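You operate a simulated robot arm through the tools that you are given. There is no shell and no other tool. Be economical: measure what you need, move in short steps, check, and stop when the job is done.

You are at the controls of a simulated robot arm. One attempt, no reset.

TASK
Switch on and set dough, filling and count to the yellow job card.
Fine: leave the belt speed; don't start the machine.

The check looks at the end state, three seconds after you hand in, the way a careful person would. Anything else that was tipped, shoved, dropped, spilled or broken makes it a failure.

THE ROBOT
A 6-joint arm with a four-finger gripper on a trunk, on a base that drives. Base frame: it is fixed to the floor where the robot stands at the start and does not move with it; the origin is under the middle of the robot, x ahead of it, y to its left, z up. Lengths are in mm, angles in degrees, forces in N, time in s.
With the tool pointing down near the work surface it reaches from about 180 to 900 mm from the robot's upright axis, wherever it stands. Its first joint turns from -166.0 to 166.0 degrees. Places, roughly: green button on the side cabinet [600, -100, 1100]; jog key on the touch screen [600, -1500, 1100]; red stop button on the filling machine [600, -1000, 1000]; switch on the side cabinet [600, 0, 1100]. Payload 3.43 kg.
The TCP is the grasp point between the finger pads, 30 mm short of the fingertips. In the tool frame z runs along the fingers and y along their closing line. Largest opening 120 mm; the body of the gripper starts 85 mm behind the TCP.
Orientation is that of the tool frame in the base frame, as [roll, pitch, yaw] about the fixed x, y, z axes, in that order (R = Rz(yaw) Ry(pitch) Rx(roll)). With the fingers straight down and closing along the base's y, the tool's x points along the base's -x, its y along +y and its z along -z.

THE INTERFACE
- The arm moves only by the tool apply_moves. Its argument "moves" is a list of rows, each a list of 3 entries, a list of its own where there are three numbers: the shift along the tool's x, y, z in mm, then the turn, a rotation vector about the tool's x, y, z in degrees, then the finger opening in mm, from 0 to 120. In form: [[[tx, ty, tz], [ax, ay, az], claw], ...]. A call has 1 to 10 rows; each row is the pose to reach, as a shift and turn from the pose commanded when the call began, along the tool's axes at that moment. Rows are played at 5 a second. More than 50 mm and 8.6 degrees between two rows, or a gripper value outside its range, and nothing of the call is played. Where a pose cannot be reached the arm comes as near as it can. A force on the tool above 50 N (or 10 N above the force at the start of the call, whichever is more), or a blocked arm, ends the call early, and 0.2 s more pass. The fingers move at their own pace and stop on an object; they squeeze with about 20 N. The grip force told is the motor's: it shows also when the fingers shut on nothing. Time passes only in rows, and 0.2 s behind the last, so rows that repeat a pose let the fingers close. The reply holds the time, the measured pose of the TCP, the force on the tool along the base axes, the opening and the grip force, in the units named above and with some noise, with the torque about the TCP (base axes, N m) and any sound that the robot's microphone picked up, and new pictures: "views" is both (left out), scene, wrist or none.
- Cameras (640 x 400 px; columns grow to the right, rows downward): "scene" is now at [76.9, 182.9, 1611.9]; the picture's right is [-0.15, -0.99, 0.00], its down [-0.35, 0.05, -0.93] and it looks along [0.92, -0.14, -0.36] (base axes); focal length 266 px, centre (320, 200). "wrist" rides on the gripper at [71, -17, -120] in the tool frame; the picture's right is [0.23, 0.97, 0.00], its down [-0.81, 0.19, -0.55] and it looks along [-0.54, 0.13, 0.83] (tool axes); focal length 275 px, centre (320, 200). There is no depth. A picture from a camera that has moved, and an enlarged one, comes with that camera's place and axes in the base frame and with its lens. The place of the scene camera against the robot may be out by one fixed shift of up to 12 mm in any direction.
- lift_body(by): slides the trunk up (or, below 0, down) by that many mm; the arm and the scene camera ride with it, the base frame stays. It gives what a move gives, with no picture.
- steer(legs): drives the robot by 1 to 6 legs, each [ahead, left, turn to the left] in mm, mm and degrees, along the robot's own axes; the way and the turn of a leg run together, so that a leg with both is an arc; at most 1500 mm and 180 degrees a leg. The arm and the cameras ride along, it lands a little off, and it stops where it bumps. It gives what a move gives, and a new picture of the scene camera.
- head_to(pan, tilt): turns the head with the scene camera to pan (to the left, within 120 degrees either way) and tilt (down, from -29 to 69), counted from straight ahead of the robot. It gives what a move gives, and a new picture of the scene camera.
- enlarge(camera, box): a new picture of the part [left, top, right, bottom] of that camera's present view, enlarged. No time passes.
- finish_job(): hands the job in; it is judged then, once.

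Go step by step. Nothing tells you exact positions but the pictures and the camera data: compare them with the known pose of the tool, close in by small moves and look again before you grip or let go. The budget is 120 turns and 260 pictures, counting those below and the enlarged ones. Unless the task says otherwise, let go and move clear before handing in, and close with one line.

The tools are called after "Emit:" as a command line: name --argument value ..., lists and objects as JSON in quotes. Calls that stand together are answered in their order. apply_moves: Moves the arm, as the interface text tells. Its arguments: {"type":"object","properties":{"moves":{"type":"array"},"views":{"type":"string","enum":["both","scene","wrist","none"]}},"required":["moves"]} The other tools are called the same way: lift_body (by) slides the trunk up or down; steer (legs) drives the base; head_to (pan, tilt) turns the head that bears the scene camera; enlarge (camera, box) takes an enlarged picture of a part of a camera's view; finish_job () hands the job in.

At the start:

```text
time: 0.0
ee_pos: [545.2, 51.0, 1246.8]
ee_rot: [-179.9, -0.1, 179.9]
contact_force: [0.1, 0.4, -0.1]
moment: [0.0, 0.01, 0.0]
grip_width: 120.0
gripper_force: 0.1
trunk travel left (down, up): [-150.0, 390.0]
robot x, y, heading: [1.3, 0.4, -0.0]
head pan, tilt: [-58.1, 68.8]
```

scene: 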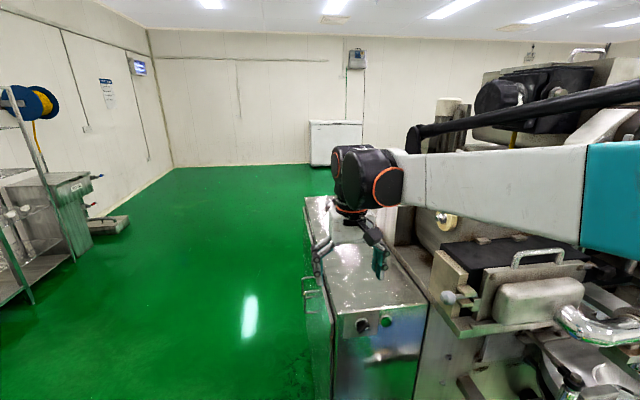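
wrist: 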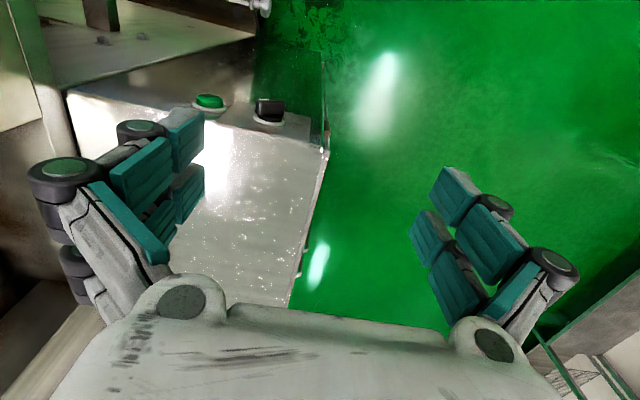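

I see the side cabinet with a black switch and green button in front of the robot, and the filling machine to the right. I will look around for the touch screen and the job cards.

Emit:
head_to --pan -60 --tilt 25

Emit:
enlarge --camera "wrist" --box '[160, 60, 340, 172]'

```text
time: 1.1
ee_pos: [545.1, 50.1, 1246.6]
ee_rot: [180.0, -0.1, 179.9]
contact_force: [0.3, 0.2, -0.1]
moment: [-0.02, -0.01, 0.04]
grip_width: 120.2
gripper_force: 0.1
trunk travel left (down, up): [-150.0, 390.0]
robot x, y, heading: [0.1, -1.7, 0.1]
head pan, tilt: [-60.0, 25.0]
camera scene: at [76.9, 183.3, 1611.5], right [-0.15, -0.99, 0.0], down [-0.36, 0.05, -0.93], along [0.92, -0.14, -0.36], focal length 266 px, centre (320, 200)
```

scene: 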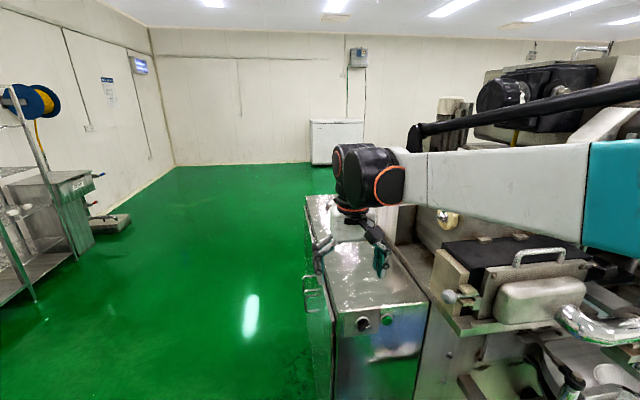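

```text
3.56 times, centred on (250, 116) of wrist
camera zoom: at [473.7, 33.1, 1368.8], right [-0.23, 0.97, 0.0], down [0.81, 0.19, 0.55], along [0.54, 0.13, -0.83], focal length 979 px, centre (569, 499)
```

zoom: 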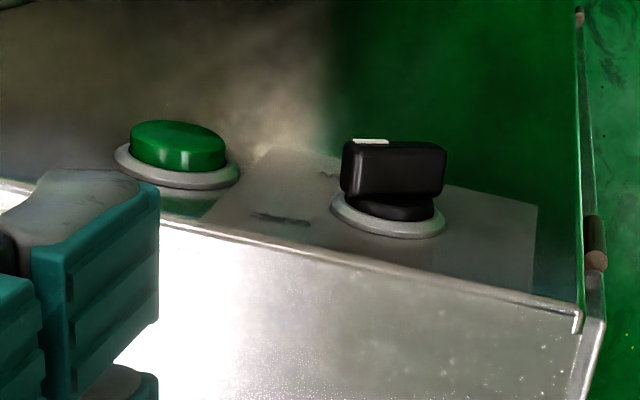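

The head reports moved but the camera view barely changed. I'll try again with another angle.

Emit:
head_to --pan -80 --tilt 20

```text
time: 1.9
ee_pos: [545.3, 50.8, 1247.6]
ee_rot: [-180.0, 0.0, 180.0]
contact_force: [-1.0, 0.1, 0.3]
moment: [0.01, 0.02, -0.03]
grip_width: 120.0
gripper_force: 0.0
trunk travel left (down, up): [-150.0, 390.0]
robot x, y, heading: [-2.9, -0.3, 0.2]
head pan, tilt: [-80.0, 20.0]
camera scene: at [76.9, 183.4, 1611.9], right [-0.15, -0.99, 0.0], down [-0.35, 0.05, -0.93], along [0.92, -0.14, -0.36], focal length 266 px, centre (320, 200)
```

scene: 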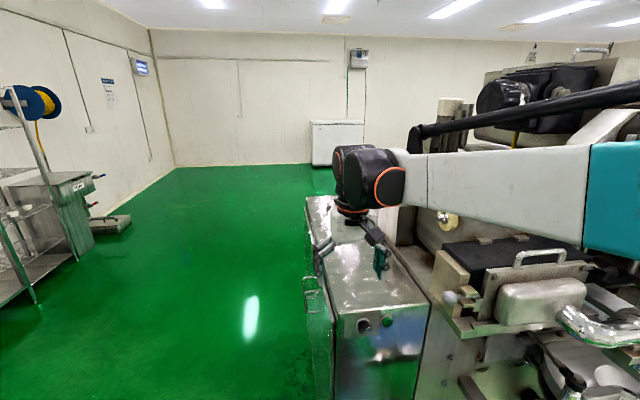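

The scene camera evidently doesn't follow the head. I'll tilt the tool forward, pulling back in front of the cabinet panel, to look squarely at the switch (about [585, -5, 1045]).

Emit:
apply_moves --moves '[[[12, 0, 15], [0, -8, 0], 100], [[24, 0, 30], [0, -16, 0], 80], [[36, 0, 45], [0, -24, 0], 60], [[48, 0, 60], [0, -32, 0], 60], [[60, 0, 75], [0, -40, 0], 60], [[72, 0, 90], [0, -48, 0], 60], [[84, 0, 105], [0, -56, 0], 60], [[96, 0, 120], [0, -64, 0], 60], [[108, 0, 135], [0, -72, 0], 60], [[120, 0, 150], [0, -80, 0], 60]]'

```text
time: 4.3
ee_pos: [456.1, 61.7, 1169.6]
ee_rot: [179.4, 79.9, 179.6]
contact_force: [-0.7, 0.7, -0.4]
moment: [0.04, -0.02, -0.02]
grip_width: 60.0
gripper_force: 0.1
out of reach, approached as far as the arm can: row 9, 10
trunk travel left (down, up): [-150.0, 390.0]
robot x, y, heading: [-0.3, 3.1, -0.0]
head pan, tilt: [-80.0, 20.0]
stopped in row 10: the arm was blocked; the commanded pose is now the measured one
camera scene: at [0.7, 105.3, 1613.3], right [-0.98, -0.17, 0.0], down [-0.06, 0.34, -0.94], along [0.16, -0.93, -0.34], focal length 266 px, centre (320, 200)
camera wrist: at [325.4, 44.1, 1121.2], right [-0.04, 0.97, -0.23], down [-0.4, 0.19, 0.9], along [0.91, 0.13, 0.38], focal length 275 px, centre (320, 200)
```

scene: 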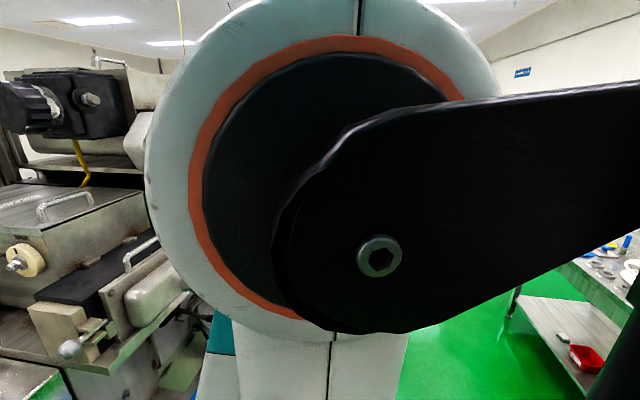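
wrist: 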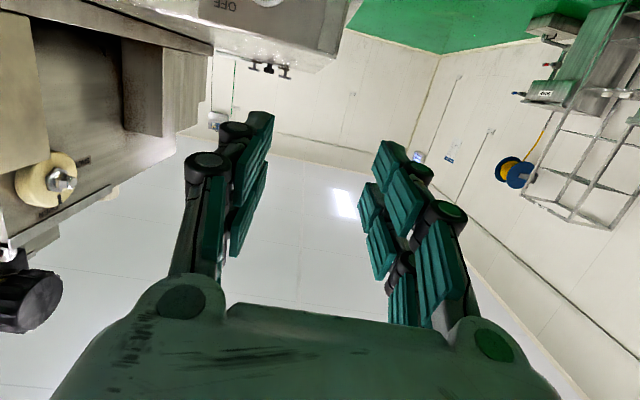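

The head does move, only with a lag. "OFF" is visible on the panel; I'll lower the trunk and look again, and pan the head forward.

Emit:
lift_body --by -110

Emit:
head_to --pan -120 --tilt 25

Emit:
apply_moves --moves '[[[0, 0, 0], [0, 0, 0], 60], [[0, 0, 0], [0, 0, 0], 60], [[0, 0, 0], [0, 0, 0], 60], [[0, 0, 0], [0, 0, 0], 60], [[0, 0, 0], [0, 0, 0], 60], [[0, 0, 0], [0, 0, 0], 60]]'

```text
time: 5.8
ee_pos: [456.2, 61.2, 1059.7]
ee_rot: [179.7, 79.9, 179.7]
contact_force: [0.6, -0.4, 0.1]
moment: [-0.01, 0.01, 0.01]
grip_width: 60.0
gripper_force: 0.1
trunk travel left (down, up): [-40.0, 500.0]
robot x, y, heading: [-2.9, 2.9, -0.3]
head pan, tilt: [-80.0, 20.0]
```

```text
time: 6.8
ee_pos: [455.3, 60.8, 1059.4]
ee_rot: [179.7, 79.9, 179.8]
contact_force: [0.4, -0.7, -0.6]
moment: [0.02, 0.03, 0.02]
grip_width: 59.9
gripper_force: 0.0
trunk travel left (down, up): [-40.0, 500.0]
robot x, y, heading: [0.1, -1.7, 0.2]
head pan, tilt: [-120.0, 25.0]
camera scene: at [-61.1, 117.1, 1495.3], right [-0.87, 0.5, 0.0], down [0.21, 0.37, -0.91], along [-0.45, -0.79, -0.42], focal length 266 px, centre (320, 200)
```

scene: 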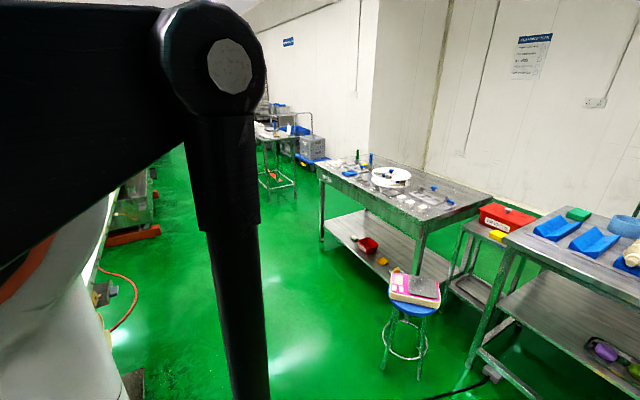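

```text
time: 8.2
ee_pos: [456.6, 61.4, 1058.9]
ee_rot: [179.8, 80.0, 179.7]
contact_force: [0.8, 0.6, 0.1]
moment: [0.01, 0.0, -0.01]
grip_width: 60.1
gripper_force: 0.1
trunk travel left (down, up): [-40.0, 500.0]
robot x, y, heading: [2.6, 2.0, 0.3]
head pan, tilt: [-120.0, 25.0]
camera scene: at [-61.1, 117.1, 1495.3], right [-0.87, 0.5, 0.0], down [0.21, 0.37, -0.91], along [-0.45, -0.79, -0.42], focal length 266 px, centre (320, 200)
camera wrist: at [325.3, 44.0, 1011.2], right [-0.04, 0.97, -0.23], down [-0.4, 0.19, 0.9], along [0.91, 0.13, 0.38], focal length 275 px, centre (320, 200)
```

scene: 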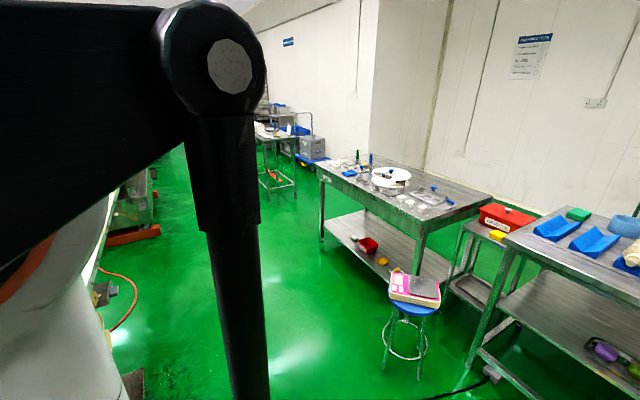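
wrist: 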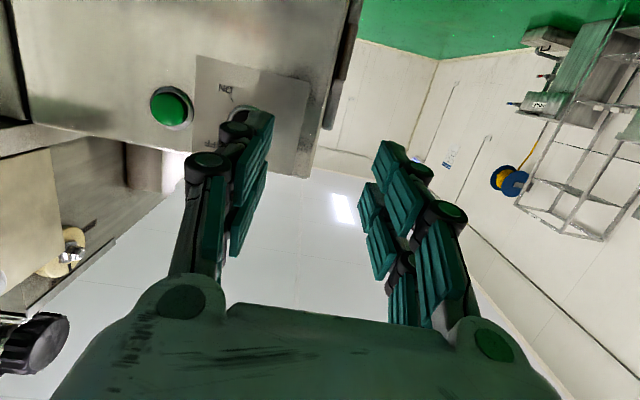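

The panel is now in view. I'll enlarge it to read the labels.

Emit:
enlarge --camera "wrist" --box '[140, 40, 340, 180]'

Emit:
head_to --pan -15 --tilt 35

```text
2.86 times, centred on (240, 110) of wrist
camera zoom: at [325.3, 44.0, 1011.2], right [-0.04, 0.97, -0.23], down [-0.4, 0.19, 0.9], along [0.91, 0.13, 0.38], focal length 786 px, centre (549, 457)
```

zoom: 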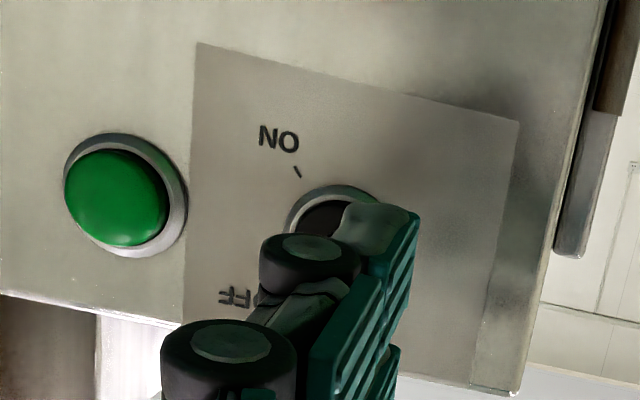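

```text
time: 10.1
ee_pos: [457.2, 60.6, 1059.4]
ee_rot: [179.7, 79.9, 179.7]
contact_force: [0.6, 0.2, -0.4]
moment: [-0.01, 0.0, 0.01]
grip_width: 59.9
gripper_force: 0.0
trunk travel left (down, up): [-40.0, 500.0]
robot x, y, heading: [0.0, 0.1, 0.1]
head pan, tilt: [-15.0, 35.0]
camera scene: at [50.0, 135.2, 1485.0], right [-0.69, -0.73, 0.0], down [-0.38, 0.36, -0.85], along [0.62, -0.59, -0.52], focal length 266 px, centre (320, 200)
```

scene: 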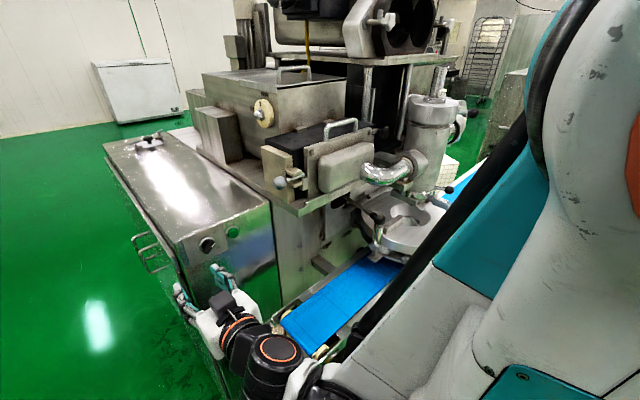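

Labels read upside-down in this view: OFF sits up-right, ON down-right of the knob. I'll shift sideways so the knob lies between the fingers.

Emit:
apply_moves --moves '[[[5, -35, -20], [0, 0, 0], 90], [[10, -70, -40], [0, 0, 0], 120]]'

Emit:
enlarge --camera "wrist" --box '[180, 0, 420, 150]'

Emit:
enlarge --camera "scene" --box '[160, 200, 280, 280]'

```text
time: 10.8
ee_pos: [459.0, -20.0, 1070.4]
ee_rot: [-151.6, 78.0, -152.8]
contact_force: [0.4, 0.0, -0.2]
moment: [-0.02, 0.0, 0.03]
grip_width: 120.0
gripper_force: 0.0
trunk travel left (down, up): [-40.0, 500.0]
robot x, y, heading: [-0.0, -0.1, -0.0]
head pan, tilt: [-15.0, 35.0]
stopped in row 2: the arm was blocked; the commanded pose is now the measured one
camera scene: at [27.9, 117.4, 1486.7], right [-0.88, -0.48, 0.0], down [-0.24, 0.44, -0.86], along [0.42, -0.76, -0.51], focal length 266 px, centre (320, 200)
camera wrist: at [326.4, -40.5, 1024.6], right [-0.03, 0.95, -0.32], down [-0.39, 0.28, 0.88], along [0.92, 0.15, 0.36], focal length 275 px, centre (320, 200)
```

scene: 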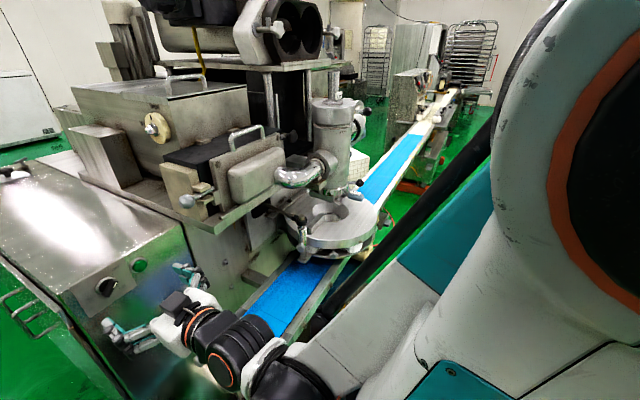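
wrist: 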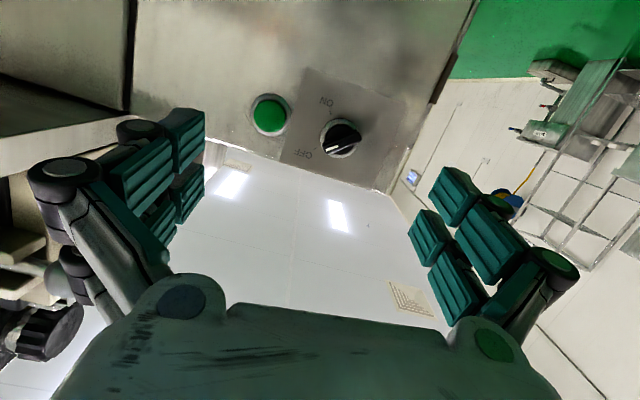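

```text
2.67 times, centred on (300, 75) of wrist
camera zoom: at [326.4, -40.5, 1024.6], right [-0.03, 0.95, -0.32], down [-0.39, 0.28, 0.88], along [0.92, 0.15, 0.36], focal length 734 px, centre (373, 533)
```

zoom: 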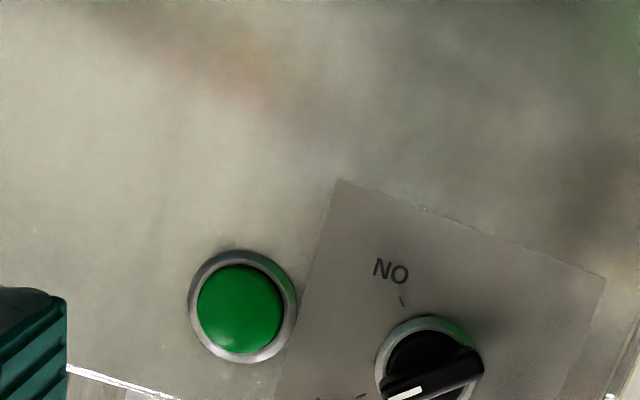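

```text
5.00 times, centred on (220, 240) of scene
camera zoom: at [27.9, 117.4, 1486.7], right [-0.88, -0.48, 0.0], down [-0.24, 0.44, -0.86], along [0.42, -0.76, -0.51], focal length 1331 px, centre (820, 0)
```

zoom: 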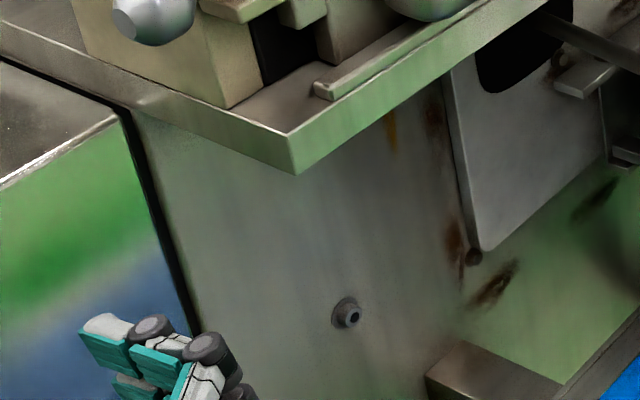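

The pointer is at OFF (up-right); ON is down-right, so a 90° clockwise turn. Knob front centre triangulates to about [568, -1, 1058]. The arm is cramped, so I'll back the robot 220 mm (floor behind looked clear) and then extend.

Emit:
steer --legs '[[-220, 0, 0]]'

Emit:
apply_moves --moves '[[[0, 0, 30], [0, -3, 0], 120], [[0, 0, 70], [0, -6, 0], 120], [[0, 0, 110], [0, -9, 0], 120], [[0, 0, 150], [0, -11, 0], 120]]'

```text
time: 12.5
ee_pos: [236.0, -20.2, 1070.2]
ee_rot: [-151.7, 78.0, -152.8]
contact_force: [-0.8, -0.4, -0.7]
moment: [0.0, 0.0, 0.01]
grip_width: 120.1
gripper_force: 0.1
trunk travel left (down, up): [-40.0, 500.0]
robot x, y, heading: [-218.3, -0.5, -0.1]
head pan, tilt: [-15.0, 35.0]
camera scene: at [-193.6, 117.7, 1486.5], right [-0.88, -0.48, 0.0], down [-0.24, 0.45, -0.86], along [0.41, -0.76, -0.51], focal length 266 px, centre (320, 200)
```

scene: 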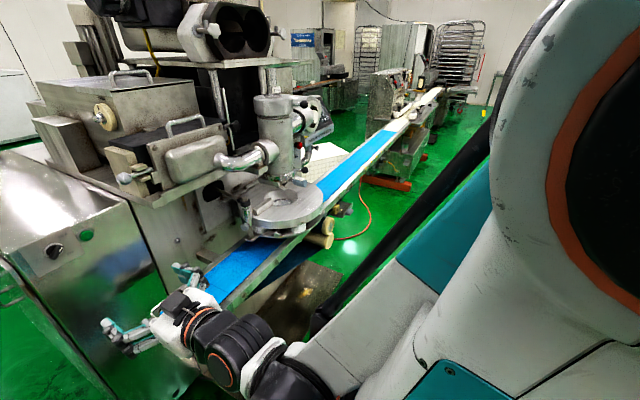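

```text
time: 13.5
ee_pos: [393.4, -27.1, 1065.9]
ee_rot: [-87.4, 84.1, -88.1]
contact_force: [-0.8, 0.7, -0.2]
moment: [0.04, 0.02, 0.0]
grip_width: 119.5
gripper_force: 0.0
out of reach, approached as far as the arm can: row 2, 3, 4
trunk travel left (down, up): [-40.0, 500.0]
robot x, y, heading: [-221.6, -0.8, -0.2]
head pan, tilt: [-15.0, 35.0]
camera scene: at [-152.1, 174.1, 1479.4], right [-0.26, -0.97, 0.0], down [-0.55, 0.15, -0.82], along [0.79, -0.21, -0.57], focal length 266 px, centre (320, 200)
camera wrist: at [273.7, -49.9, 997.3], right [0.01, 0.94, -0.33], down [-0.55, 0.28, 0.78], along [0.83, 0.17, 0.53], focal length 275 px, centre (320, 200)
```

scene: 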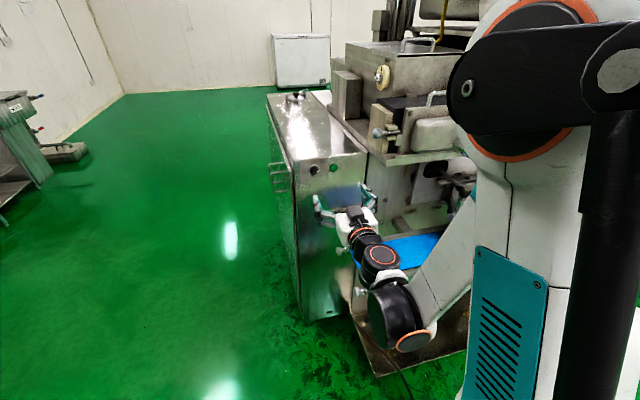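
wrist: 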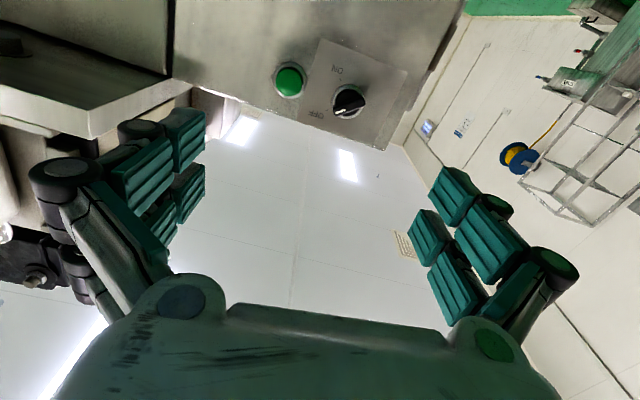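

Tool is now horizontal and pointing at the panel. Next I roll +51° so the finger line is across the knob's bar, centred on the knob, staying clear in x.

Emit:
apply_moves --moves '[[[1, 4, 0], [0, 0, 8], 100], [[2, 8, 0], [0, 0, 16], 80], [[3, 13, 0], [0, 0, 24], 60], [[4, 18, 0], [0, 0, 32], 60], [[5, 22, 0], [0, 0, 40], 60], [[5, 26, 0], [0, 0, 46], 60], [[5, 27, 0], [0, 0, 51], 60]]'

```text
time: 15.1
ee_pos: [396.6, -1.8, 1066.3]
ee_rot: [89.7, 44.6, 89.6]
contact_force: [0.0, -0.2, 0.1]
moment: [-0.01, 0.03, -0.02]
grip_width: 60.0
gripper_force: 0.1
out of reach, approached as far as the arm can: row 3, 4, 5, 6, 7
trunk travel left (down, up): [-40.0, 500.0]
robot x, y, heading: [-220.6, 0.2, -0.0]
head pan, tilt: [-15.0, 35.0]
camera scene: at [-152.0, 174.1, 1479.5], right [-0.26, -0.97, 0.0], down [-0.55, 0.15, -0.82], along [0.79, -0.21, -0.57], focal length 266 px, centre (320, 200)
camera wrist: at [276.4, 36.7, 1003.8], right [0.0, 0.85, 0.53], down [-0.56, -0.44, 0.7], along [0.83, -0.3, 0.47], focal length 275 px, centre (320, 200)
```

scene: 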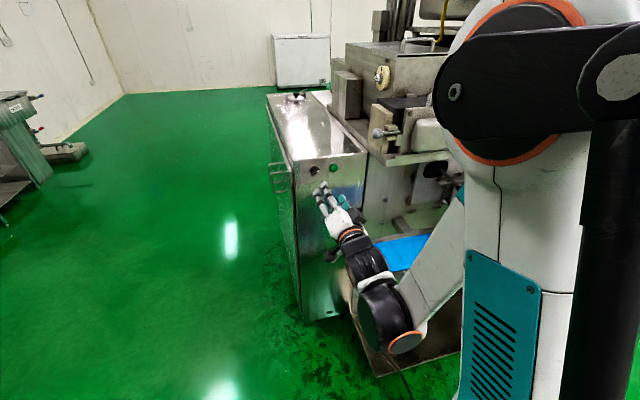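
wrist: 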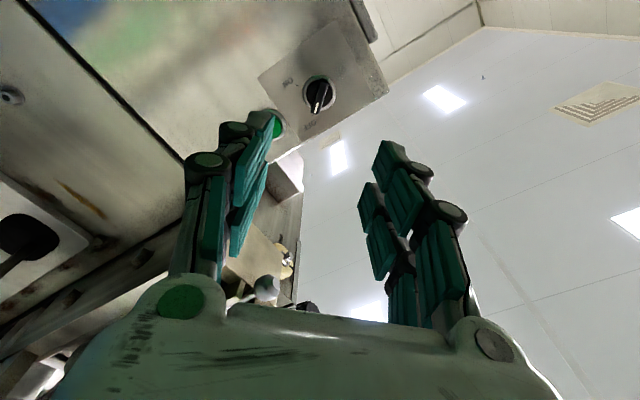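

Orientation is as wanted; height is 8 mm too high, so I lower the trunk by 8 and advance part-way.

Emit:
lift_body --by -8

Emit:
apply_moves --moves '[[[0, 0, 40], [0, 0, 0], 60], [[0, 0, 80], [0, 0, 0], 60], [[0, 0, 110], [0, 0, 0], 60]]'

Emit:
enlarge --camera "scene" --box '[270, 130, 390, 205]'

```text
time: 15.7
ee_pos: [396.8, -2.6, 1057.7]
ee_rot: [89.7, 44.7, 89.6]
contact_force: [-0.5, -0.6, -0.5]
moment: [0.04, 0.03, 0.02]
grip_width: 59.8
gripper_force: 0.1
trunk travel left (down, up): [-32.0, 508.0]
robot x, y, heading: [-222.4, -0.8, 0.0]
head pan, tilt: [-15.0, 35.0]
```

```text
time: 16.5
ee_pos: [506.3, -3.5, 1057.8]
ee_rot: [89.8, 44.7, 89.8]
contact_force: [0.7, -0.5, -0.8]
moment: [0.02, 0.0, -0.04]
grip_width: 59.6
gripper_force: 0.0
trunk travel left (down, up): [-32.0, 508.0]
robot x, y, heading: [-218.5, 1.0, 0.1]
head pan, tilt: [-15.0, 35.0]
camera scene: at [-151.8, 174.1, 1471.4], right [-0.26, -0.97, 0.0], down [-0.55, 0.15, -0.82], along [0.79, -0.21, -0.57], focal length 266 px, centre (320, 200)
camera wrist: at [386.9, 35.4, 995.7], right [0.0, 0.85, 0.53], down [-0.56, -0.44, 0.71], along [0.83, -0.29, 0.47], focal length 275 px, centre (320, 200)
```

scene: 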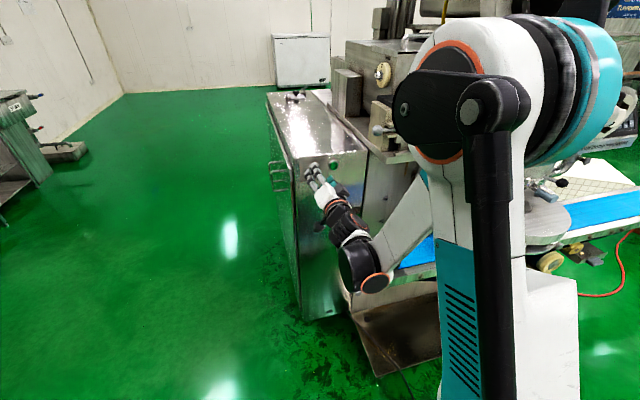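
wrist: 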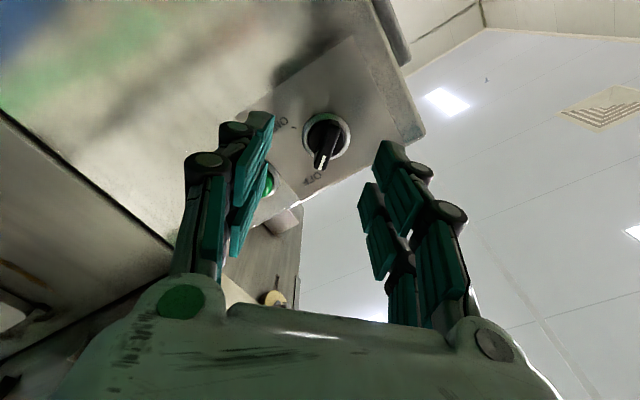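

```text
5.33 times, centred on (330, 168) of scene
camera zoom: at [-151.8, 174.1, 1471.4], right [-0.26, -0.97, 0.0], down [-0.55, 0.15, -0.82], along [0.79, -0.21, -0.57], focal length 1420 px, centre (267, 373)
```

zoom: 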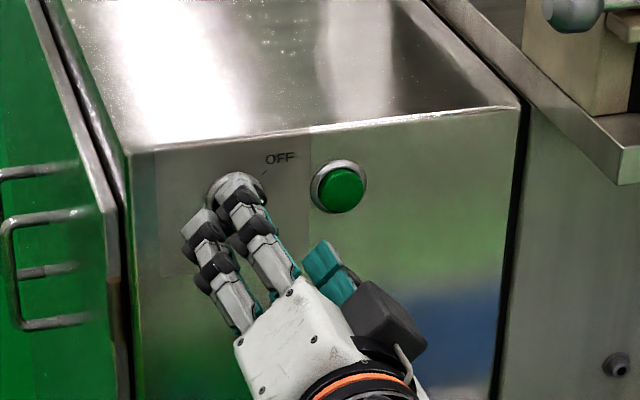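

The knob bar lies between the fingers, well aligned. I'll correct +2 mm along the closing line and advance to about x=550 (tips 580).

Emit:
apply_moves --moves '[[[0, 2, 15], [0, 0, 0], 60], [[0, 2, 30], [0, 0, 0], 60], [[0, 2, 38], [0, 0, 0], 60], [[0, 2, 44], [0, 0, 0], 60]]' --views "wrist"

Emit:
enlarge --camera "wrist" --box '[220, 60, 440, 200]'

```text
time: 17.5
ee_pos: [552.0, -1.2, 1060.2]
ee_rot: [89.9, 44.7, 89.8]
contact_force: [-0.9, 0.3, -1.1]
moment: [0.01, 0.01, 0.0]
grip_width: 60.2
gripper_force: 0.1
trunk travel left (down, up): [-32.0, 508.0]
robot x, y, heading: [-223.6, 1.0, 0.1]
head pan, tilt: [-15.0, 35.0]
camera wrist: at [430.4, 37.0, 998.0], right [0.0, 0.85, 0.53], down [-0.55, -0.44, 0.71], along [0.83, -0.29, 0.47], focal length 275 px, centre (320, 200)
```

wrist: 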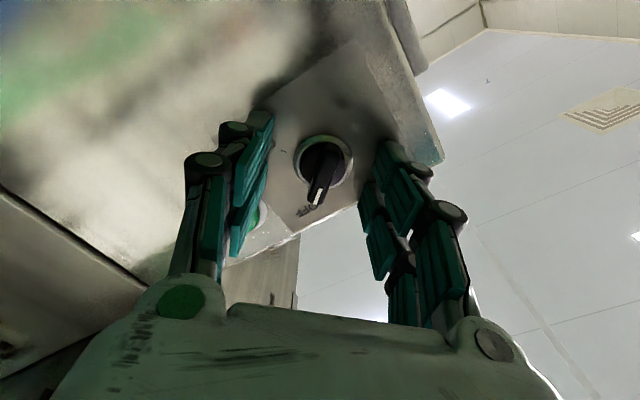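

```text
2.86 times, centred on (330, 130) of wrist
camera zoom: at [430.4, 37.0, 998.0], right [0.0, 0.85, 0.53], down [-0.55, -0.44, 0.71], along [0.83, -0.29, 0.47], focal length 786 px, centre (291, 400)
```

zoom: 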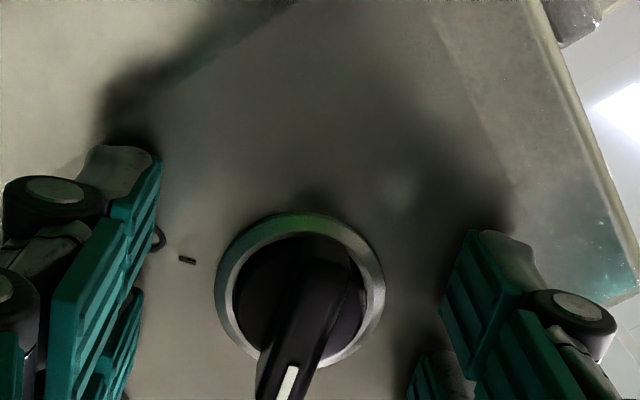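

Alignment looks good and the tips are just short of the panel. Closing on the knob bar.

Emit:
apply_moves --moves '[[[0, 0, 0], [0, 0, 0], 30], [[0, 0, 0], [0, 0, 0], 8], [[0, 0, 0], [0, 0, 0], 8], [[0, 0, 0], [0, 0, 0], 8]]' --views "wrist"

Emit:
enlarge --camera "wrist" --box '[220, 60, 440, 200]'

```text
time: 18.5
ee_pos: [550.9, -1.7, 1059.0]
ee_rot: [89.8, 44.8, 89.8]
contact_force: [2.7, 5.1, 7.2]
moment: [0.16, -0.13, 0.22]
grip_width: 13.8
gripper_force: 4.6
trunk travel left (down, up): [-32.0, 508.0]
robot x, y, heading: [-222.1, -1.1, -0.1]
head pan, tilt: [-15.0, 35.0]
camera wrist: at [430.1, 37.9, 998.3], right [0.0, 0.85, 0.53], down [-0.55, -0.44, 0.71], along [0.83, -0.29, 0.47], focal length 275 px, centre (320, 200)
```

wrist: 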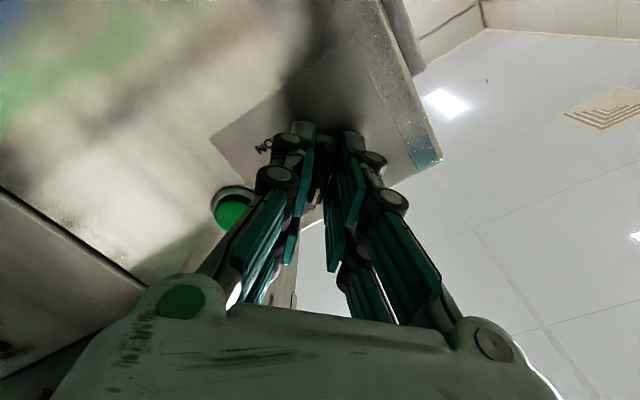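

```text
2.86 times, centred on (330, 130) of wrist
camera zoom: at [430.1, 37.9, 998.3], right [0.0, 0.85, 0.53], down [-0.55, -0.44, 0.71], along [0.83, -0.29, 0.47], focal length 786 px, centre (291, 400)
```

zoom: 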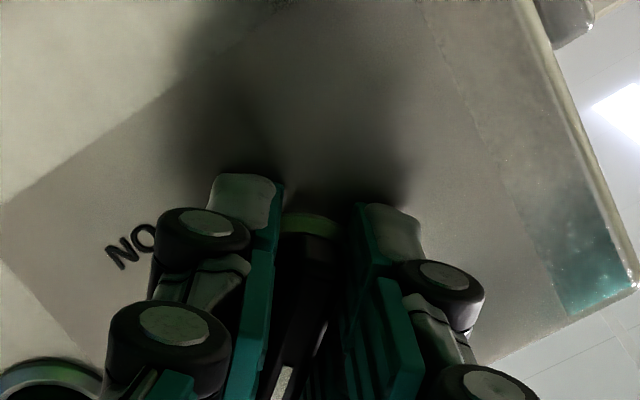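

Gripped (13.8 mm). Now rotating clockwise (+az), first half.

Emit:
apply_moves --moves '[[[0, 1, 0], [0, 0, 5], 5], [[0, 1, 0], [0, 0, 12], 5], [[0, 1, 0], [0, 0, 19], 5], [[0, 1, 0], [0, 0, 26], 5], [[0, 1, 0], [0, 0, 33], 5], [[0, 1, 0], [0, 0, 40], 5], [[0, 1, 0], [0, 0, 45], 5]]' --views "wrist"

```text
time: 20.1
ee_pos: [551.0, -0.3, 1059.3]
ee_rot: [89.8, -0.4, 90.0]
contact_force: [-3.2, 10.5, -1.9]
moment: [-0.01, 0.08, -0.45]
grip_width: 10.0
gripper_force: 43.1
trunk travel left (down, up): [-32.0, 508.0]
robot x, y, heading: [-223.9, -2.7, -0.2]
head pan, tilt: [-15.0, 35.0]
camera wrist: at [430.2, 71.2, 1044.3], right [0.0, 0.22, 0.97], down [-0.55, -0.81, 0.18], along [0.83, -0.54, 0.13], focal length 275 px, centre (320, 200)
```

wrist: 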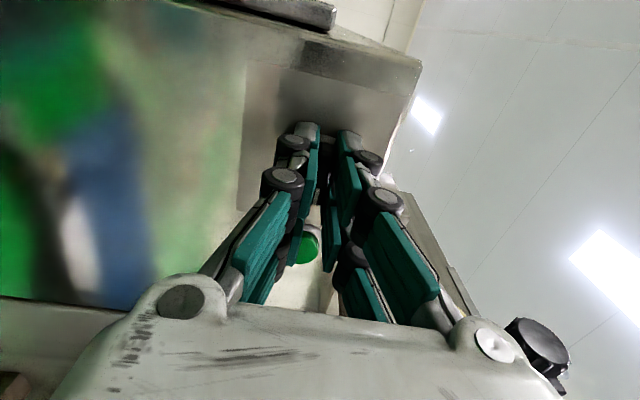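

The bar is turning with the fingers. Second half of the turn.

Emit:
apply_moves --moves '[[[0, 0, 0], [0, 0, 7], 6], [[0, 0, 0], [0, 0, 14], 6], [[0, 0, 0], [0, 0, 21], 6], [[0, 0, 0], [0, 0, 28], 6], [[0, 0, 0], [0, 0, 35], 6], [[0, 0, 0], [0, 0, 41], 6], [[0, 0, 0], [0, 0, 46], 6]]' --views "wrist"

Emit:
enlarge --camera "wrist" --box '[220, 60, 440, 200]'

```text
time: 21.7
ee_pos: [551.8, -0.1, 1060.4]
ee_rot: [89.8, -46.5, 90.2]
contact_force: [0.8, 11.0, 2.2]
moment: [0.05, 0.66, -0.37]
grip_width: 10.0
gripper_force: 43.4
trunk travel left (down, up): [-32.0, 508.0]
robot x, y, heading: [-227.1, 0.8, -0.2]
head pan, tilt: [-15.0, 35.0]
camera wrist: at [430.0, 61.2, 1100.6], right [0.0, -0.55, 0.84], down [-0.55, -0.7, -0.46], along [0.83, -0.46, -0.3], focal length 275 px, centre (320, 200)
```

wrist: 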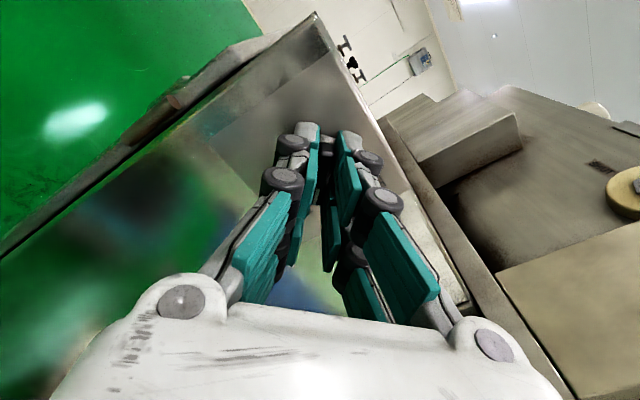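

```text
2.86 times, centred on (330, 130) of wrist
camera zoom: at [430.0, 61.2, 1100.6], right [0.0, -0.55, 0.84], down [-0.55, -0.7, -0.46], along [0.83, -0.46, -0.3], focal length 786 px, centre (291, 400)
```

zoom: 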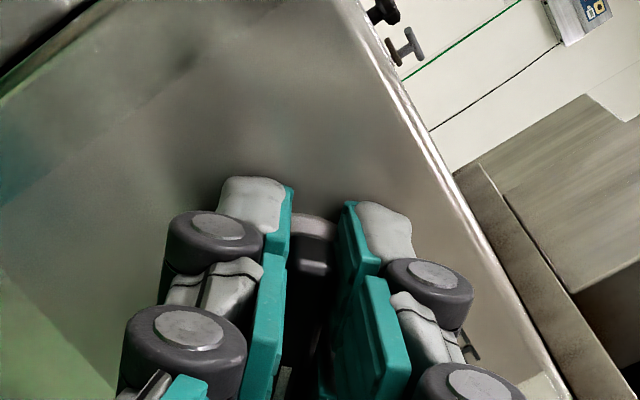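

Turned ~91°. Now release and back off to check the pointer.

Emit:
apply_moves --moves '[[[0, 0, 0], [0, 0, 0], 30], [[0, 0, 0], [0, 0, 0], 60], [[0, 0, -30], [0, 0, 0], 60], [[0, 0, -70], [0, 0, 0], 60], [[0, 0, -110], [0, 0, 0], 60]]'

Emit:
enlarge --camera "wrist" --box '[220, 60, 440, 200]'

Emit:
head_to --pan -45 --tilt 15

```text
time: 22.9
ee_pos: [439.7, 0.0, 1058.9]
ee_rot: [89.7, -46.3, 90.2]
contact_force: [-0.2, 0.2, -0.1]
moment: [0.01, 0.01, -0.04]
grip_width: 60.1
gripper_force: 0.0
trunk travel left (down, up): [-32.0, 508.0]
robot x, y, heading: [-222.9, -2.6, 0.1]
head pan, tilt: [-15.0, 35.0]
camera scene: at [-152.0, 174.2, 1471.5], right [-0.26, -0.97, 0.0], down [-0.55, 0.15, -0.82], along [0.79, -0.21, -0.57], focal length 266 px, centre (320, 200)
camera wrist: at [318.4, 61.0, 1100.6], right [0.0, -0.54, 0.84], down [-0.55, -0.7, -0.46], along [0.83, -0.46, -0.3], focal length 275 px, centre (320, 200)
```

scene: 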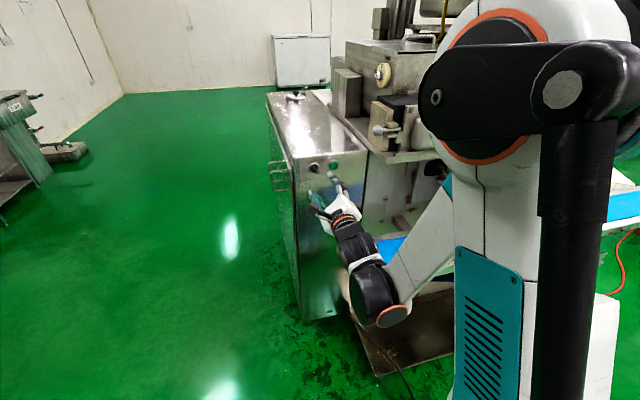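
wrist: 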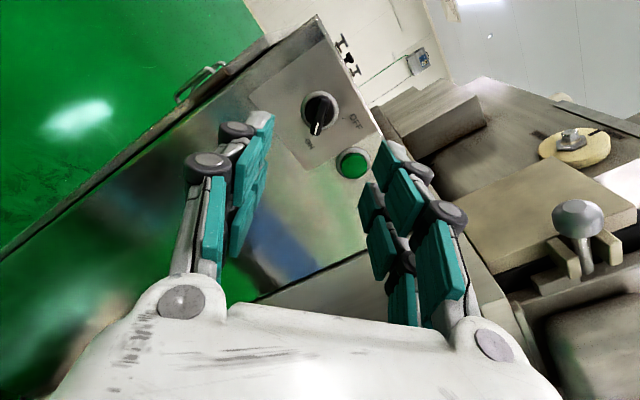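

```text
2.86 times, centred on (330, 130) of wrist
camera zoom: at [318.4, 61.0, 1100.6], right [0.0, -0.54, 0.84], down [-0.55, -0.7, -0.46], along [0.83, -0.46, -0.3], focal length 786 px, centre (291, 400)
```

zoom: 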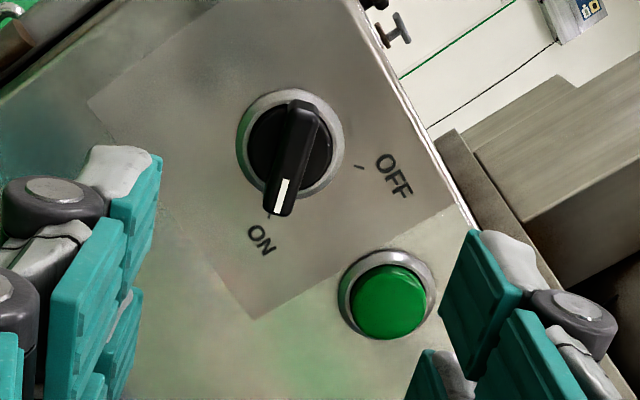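

```text
time: 23.9
ee_pos: [440.7, -1.5, 1060.7]
ee_rot: [89.7, -46.3, 90.2]
contact_force: [0.3, -0.5, -0.4]
moment: [0.03, -0.01, 0.01]
grip_width: 60.0
gripper_force: 0.1
trunk travel left (down, up): [-32.0, 508.0]
robot x, y, heading: [-219.4, 0.6, 0.3]
head pan, tilt: [-45.0, 15.0]
camera scene: at [-170.9, 130.9, 1503.4], right [-0.71, -0.71, 0.0], down [-0.18, 0.18, -0.97], along [0.68, -0.68, -0.26], focal length 266 px, centre (320, 200)
```

scene: 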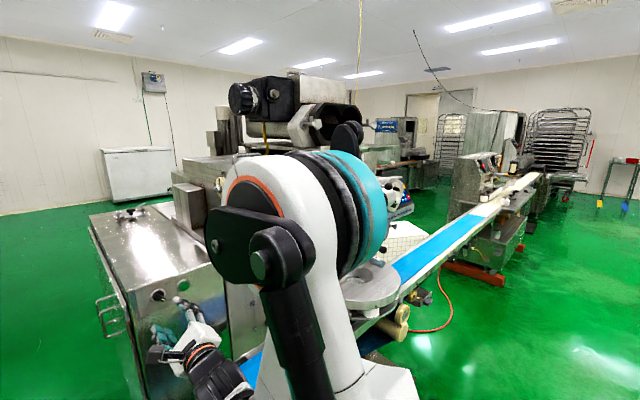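

The switch is now at ON. Next I raise the trunk and retract the arm, then turn right to drive along to the touch screen area.

Emit:
lift_body --by 150

Emit:
apply_moves --moves '[[[0, 0, -40], [0, 0, 0], 30], [[0, 0, -80], [0, 0, 0], 30], [[0, 0, -120], [0, 0, 0], 30]]'

Emit:
enlarge --camera "scene" --box '[360, 100, 560, 240]'

```text
time: 25.6
ee_pos: [440.3, 0.5, 1209.7]
ee_rot: [89.7, -46.3, 90.2]
contact_force: [-0.3, 0.7, 0.0]
moment: [0.01, -0.01, -0.02]
grip_width: 59.8
gripper_force: 0.1
trunk travel left (down, up): [-182.0, 358.0]
robot x, y, heading: [-224.0, 0.2, -0.1]
head pan, tilt: [-45.0, 15.0]
```

```text
time: 26.4
ee_pos: [323.2, 0.8, 1229.7]
ee_rot: [89.9, -46.4, 90.0]
contact_force: [-0.2, 0.0, -0.3]
moment: [-0.01, 0.01, 0.0]
grip_width: 29.9
gripper_force: 0.0
out of reach, approached as far as the arm can: row 2, 3
trunk travel left (down, up): [-182.0, 358.0]
robot x, y, heading: [-224.2, 1.4, -0.1]
head pan, tilt: [-45.0, 15.0]
camera scene: at [-171.7, 130.9, 1653.5], right [-0.71, -0.71, 0.0], down [-0.18, 0.18, -0.97], along [0.68, -0.68, -0.26], focal length 266 px, centre (320, 200)
camera wrist: at [201.4, 61.7, 1270.2], right [0.0, -0.54, 0.84], down [-0.55, -0.7, -0.45], along [0.83, -0.46, -0.3], focal length 275 px, centre (320, 200)
```

scene: 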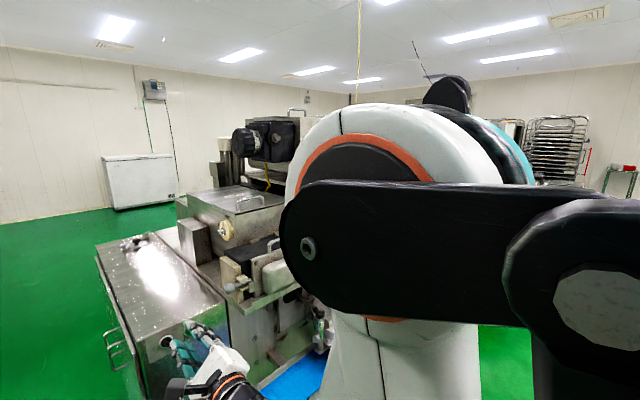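
wrist: 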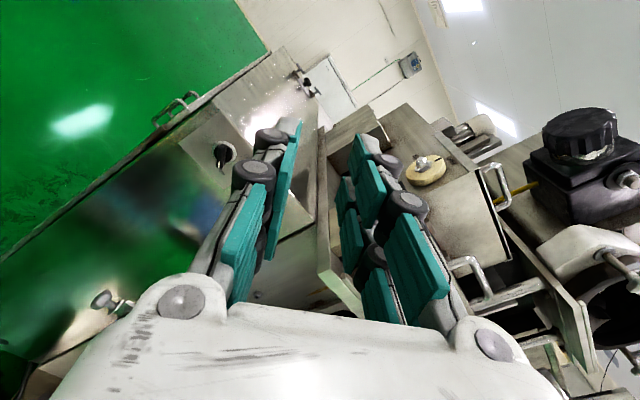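

```text
2.86 times, centred on (460, 170) of scene
camera zoom: at [-171.7, 130.9, 1653.5], right [-0.71, -0.71, 0.0], down [-0.18, 0.18, -0.97], along [0.68, -0.68, -0.26], focal length 761 px, centre (-80, 286)
```

zoom: 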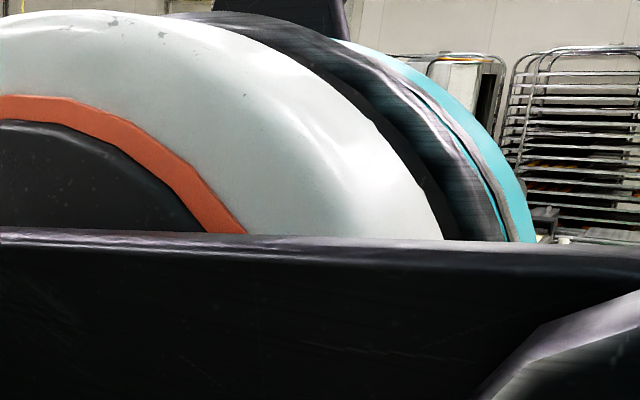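

Arm retracted to 547 mm from the axis at z≈1230. Turning right with head straight ahead.

Emit:
head_to --pan 30 --tilt 20

Emit:
steer --legs '[[0, 0, -90]]'

```text
time: 27.9
ee_pos: [324.2, -0.6, 1229.6]
ee_rot: [89.8, -46.3, 90.2]
contact_force: [0.2, -0.5, -0.3]
moment: [0.02, 0.01, -0.04]
grip_width: 29.9
gripper_force: 0.0
trunk travel left (down, up): [-182.0, 358.0]
robot x, y, heading: [-223.0, 0.2, 0.1]
head pan, tilt: [30.0, 20.0]
camera scene: at [-156.4, 243.4, 1645.3], right [0.5, -0.87, 0.0], down [-0.3, -0.17, -0.94], along [0.81, 0.47, -0.34], focal length 266 px, centre (320, 200)
```

scene: 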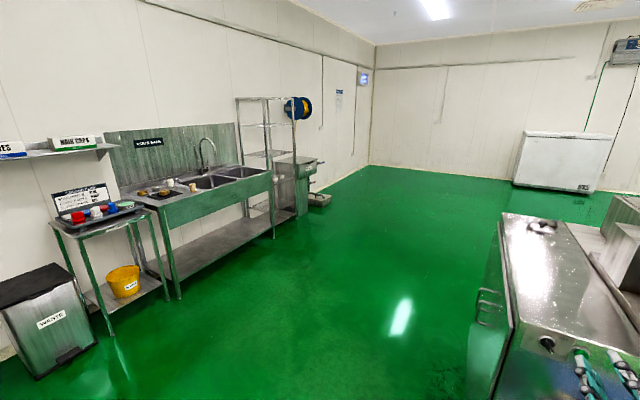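

```text
time: 32.1
ee_pos: [-228.6, -545.1, 1228.0]
ee_rot: [89.8, -46.2, -0.7]
contact_force: [0.6, 0.6, 0.7]
moment: [0.0, -0.02, 0.0]
grip_width: 30.0
gripper_force: 0.1
trunk travel left (down, up): [-182.0, 358.0]
robot x, y, heading: [-223.4, -2.5, -90.5]
head pan, tilt: [30.0, 20.0]
camera scene: at [28.6, -67.2, 1645.3], right [-0.87, -0.49, 0.0], down [-0.17, 0.3, -0.94], along [0.46, -0.82, -0.34], focal length 266 px, centre (320, 200)
```

scene: 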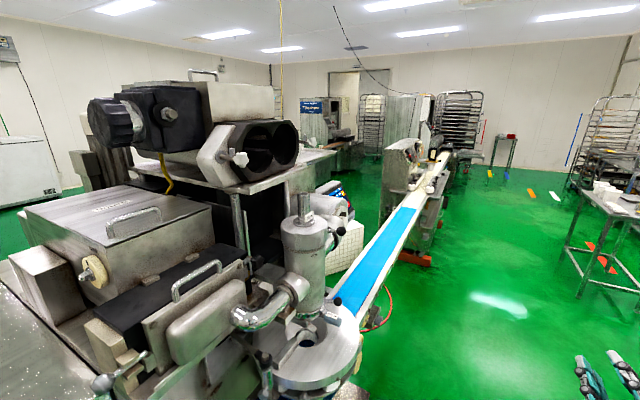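

The way ahead along -y is clear. A panel with coloured stickers sits behind the filler; I'll drive ahead and look left at it.

Emit:
head_to --pan 75 --tilt 20

Emit:
steer --legs '[[1450, 0, 0]]'

```text
time: 33.2
ee_pos: [-229.3, -544.9, 1230.0]
ee_rot: [89.9, -46.3, -0.6]
contact_force: [0.0, -0.4, -0.1]
moment: [0.01, -0.03, 0.0]
grip_width: 30.0
gripper_force: 0.1
trunk travel left (down, up): [-182.0, 358.0]
robot x, y, heading: [-222.0, 0.5, -90.8]
head pan, tilt: [75.0, 20.0]
camera scene: at [72.7, -11.3, 1645.3], right [-0.27, -0.96, 0.0], down [-0.33, 0.09, -0.94], along [0.9, -0.26, -0.34], focal length 266 px, centre (320, 200)
```

scene: 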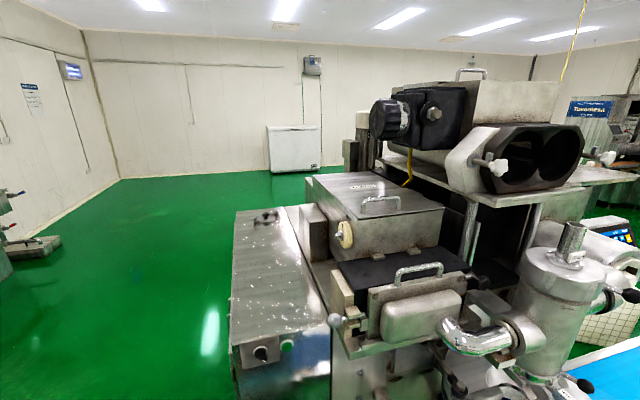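

```text
time: 40.5
ee_pos: [-263.7, -2009.9, 1229.4]
ee_rot: [89.9, -46.4, -1.3]
contact_force: [-1.0, 0.5, -0.3]
moment: [0.02, 0.01, -0.01]
grip_width: 30.1
gripper_force: 0.0
trunk travel left (down, up): [-182.0, 358.0]
robot x, y, heading: [-247.1, -1464.4, -91.3]
head pan, tilt: [75.0, 20.0]
camera scene: at [44.6, -1478.2, 1645.3], right [-0.28, -0.96, 0.0], down [-0.33, 0.1, -0.94], along [0.9, -0.27, -0.34], focal length 266 px, centre (320, 200)
```

scene: 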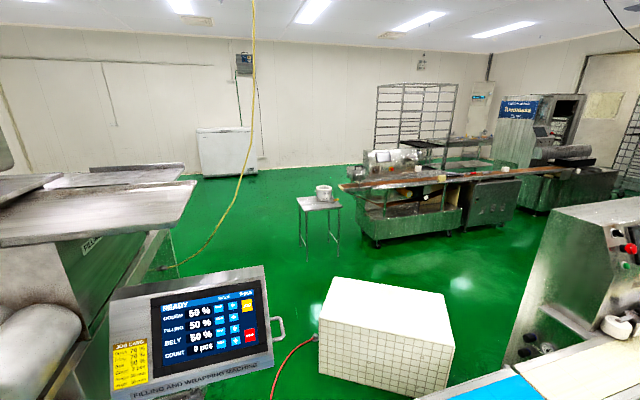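

Excellent: the touch screen and the yellow job card beside it are visible. I'll enlarge them.

Emit:
enlarge --camera "scene" --box '[100, 260, 290, 400]'

Emit:
enlarge --camera "scene" --box '[105, 330, 165, 394]'

```text
2.86 times, centred on (195, 330) of scene
camera zoom: at [44.6, -1478.2, 1645.3], right [-0.28, -0.96, 0.0], down [-0.33, 0.1, -0.94], along [0.9, -0.27, -0.34], focal length 761 px, centre (677, -171)
```

zoom: 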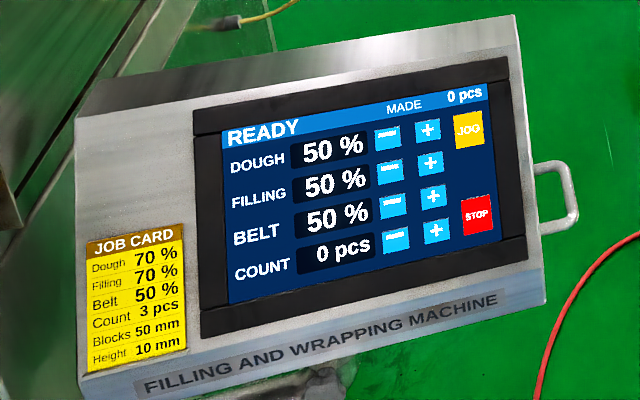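

```text
6.25 times, centred on (135, 362) of scene
camera zoom: at [44.6, -1478.2, 1645.3], right [-0.28, -0.96, 0.0], down [-0.33, 0.1, -0.94], along [0.9, -0.27, -0.34], focal length 1664 px, centre (1476, -812)
```

zoom: 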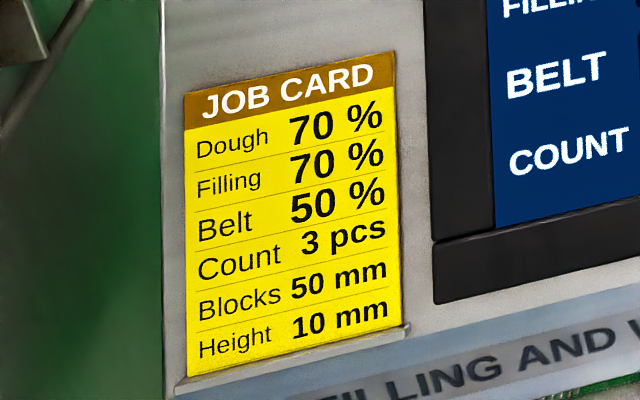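

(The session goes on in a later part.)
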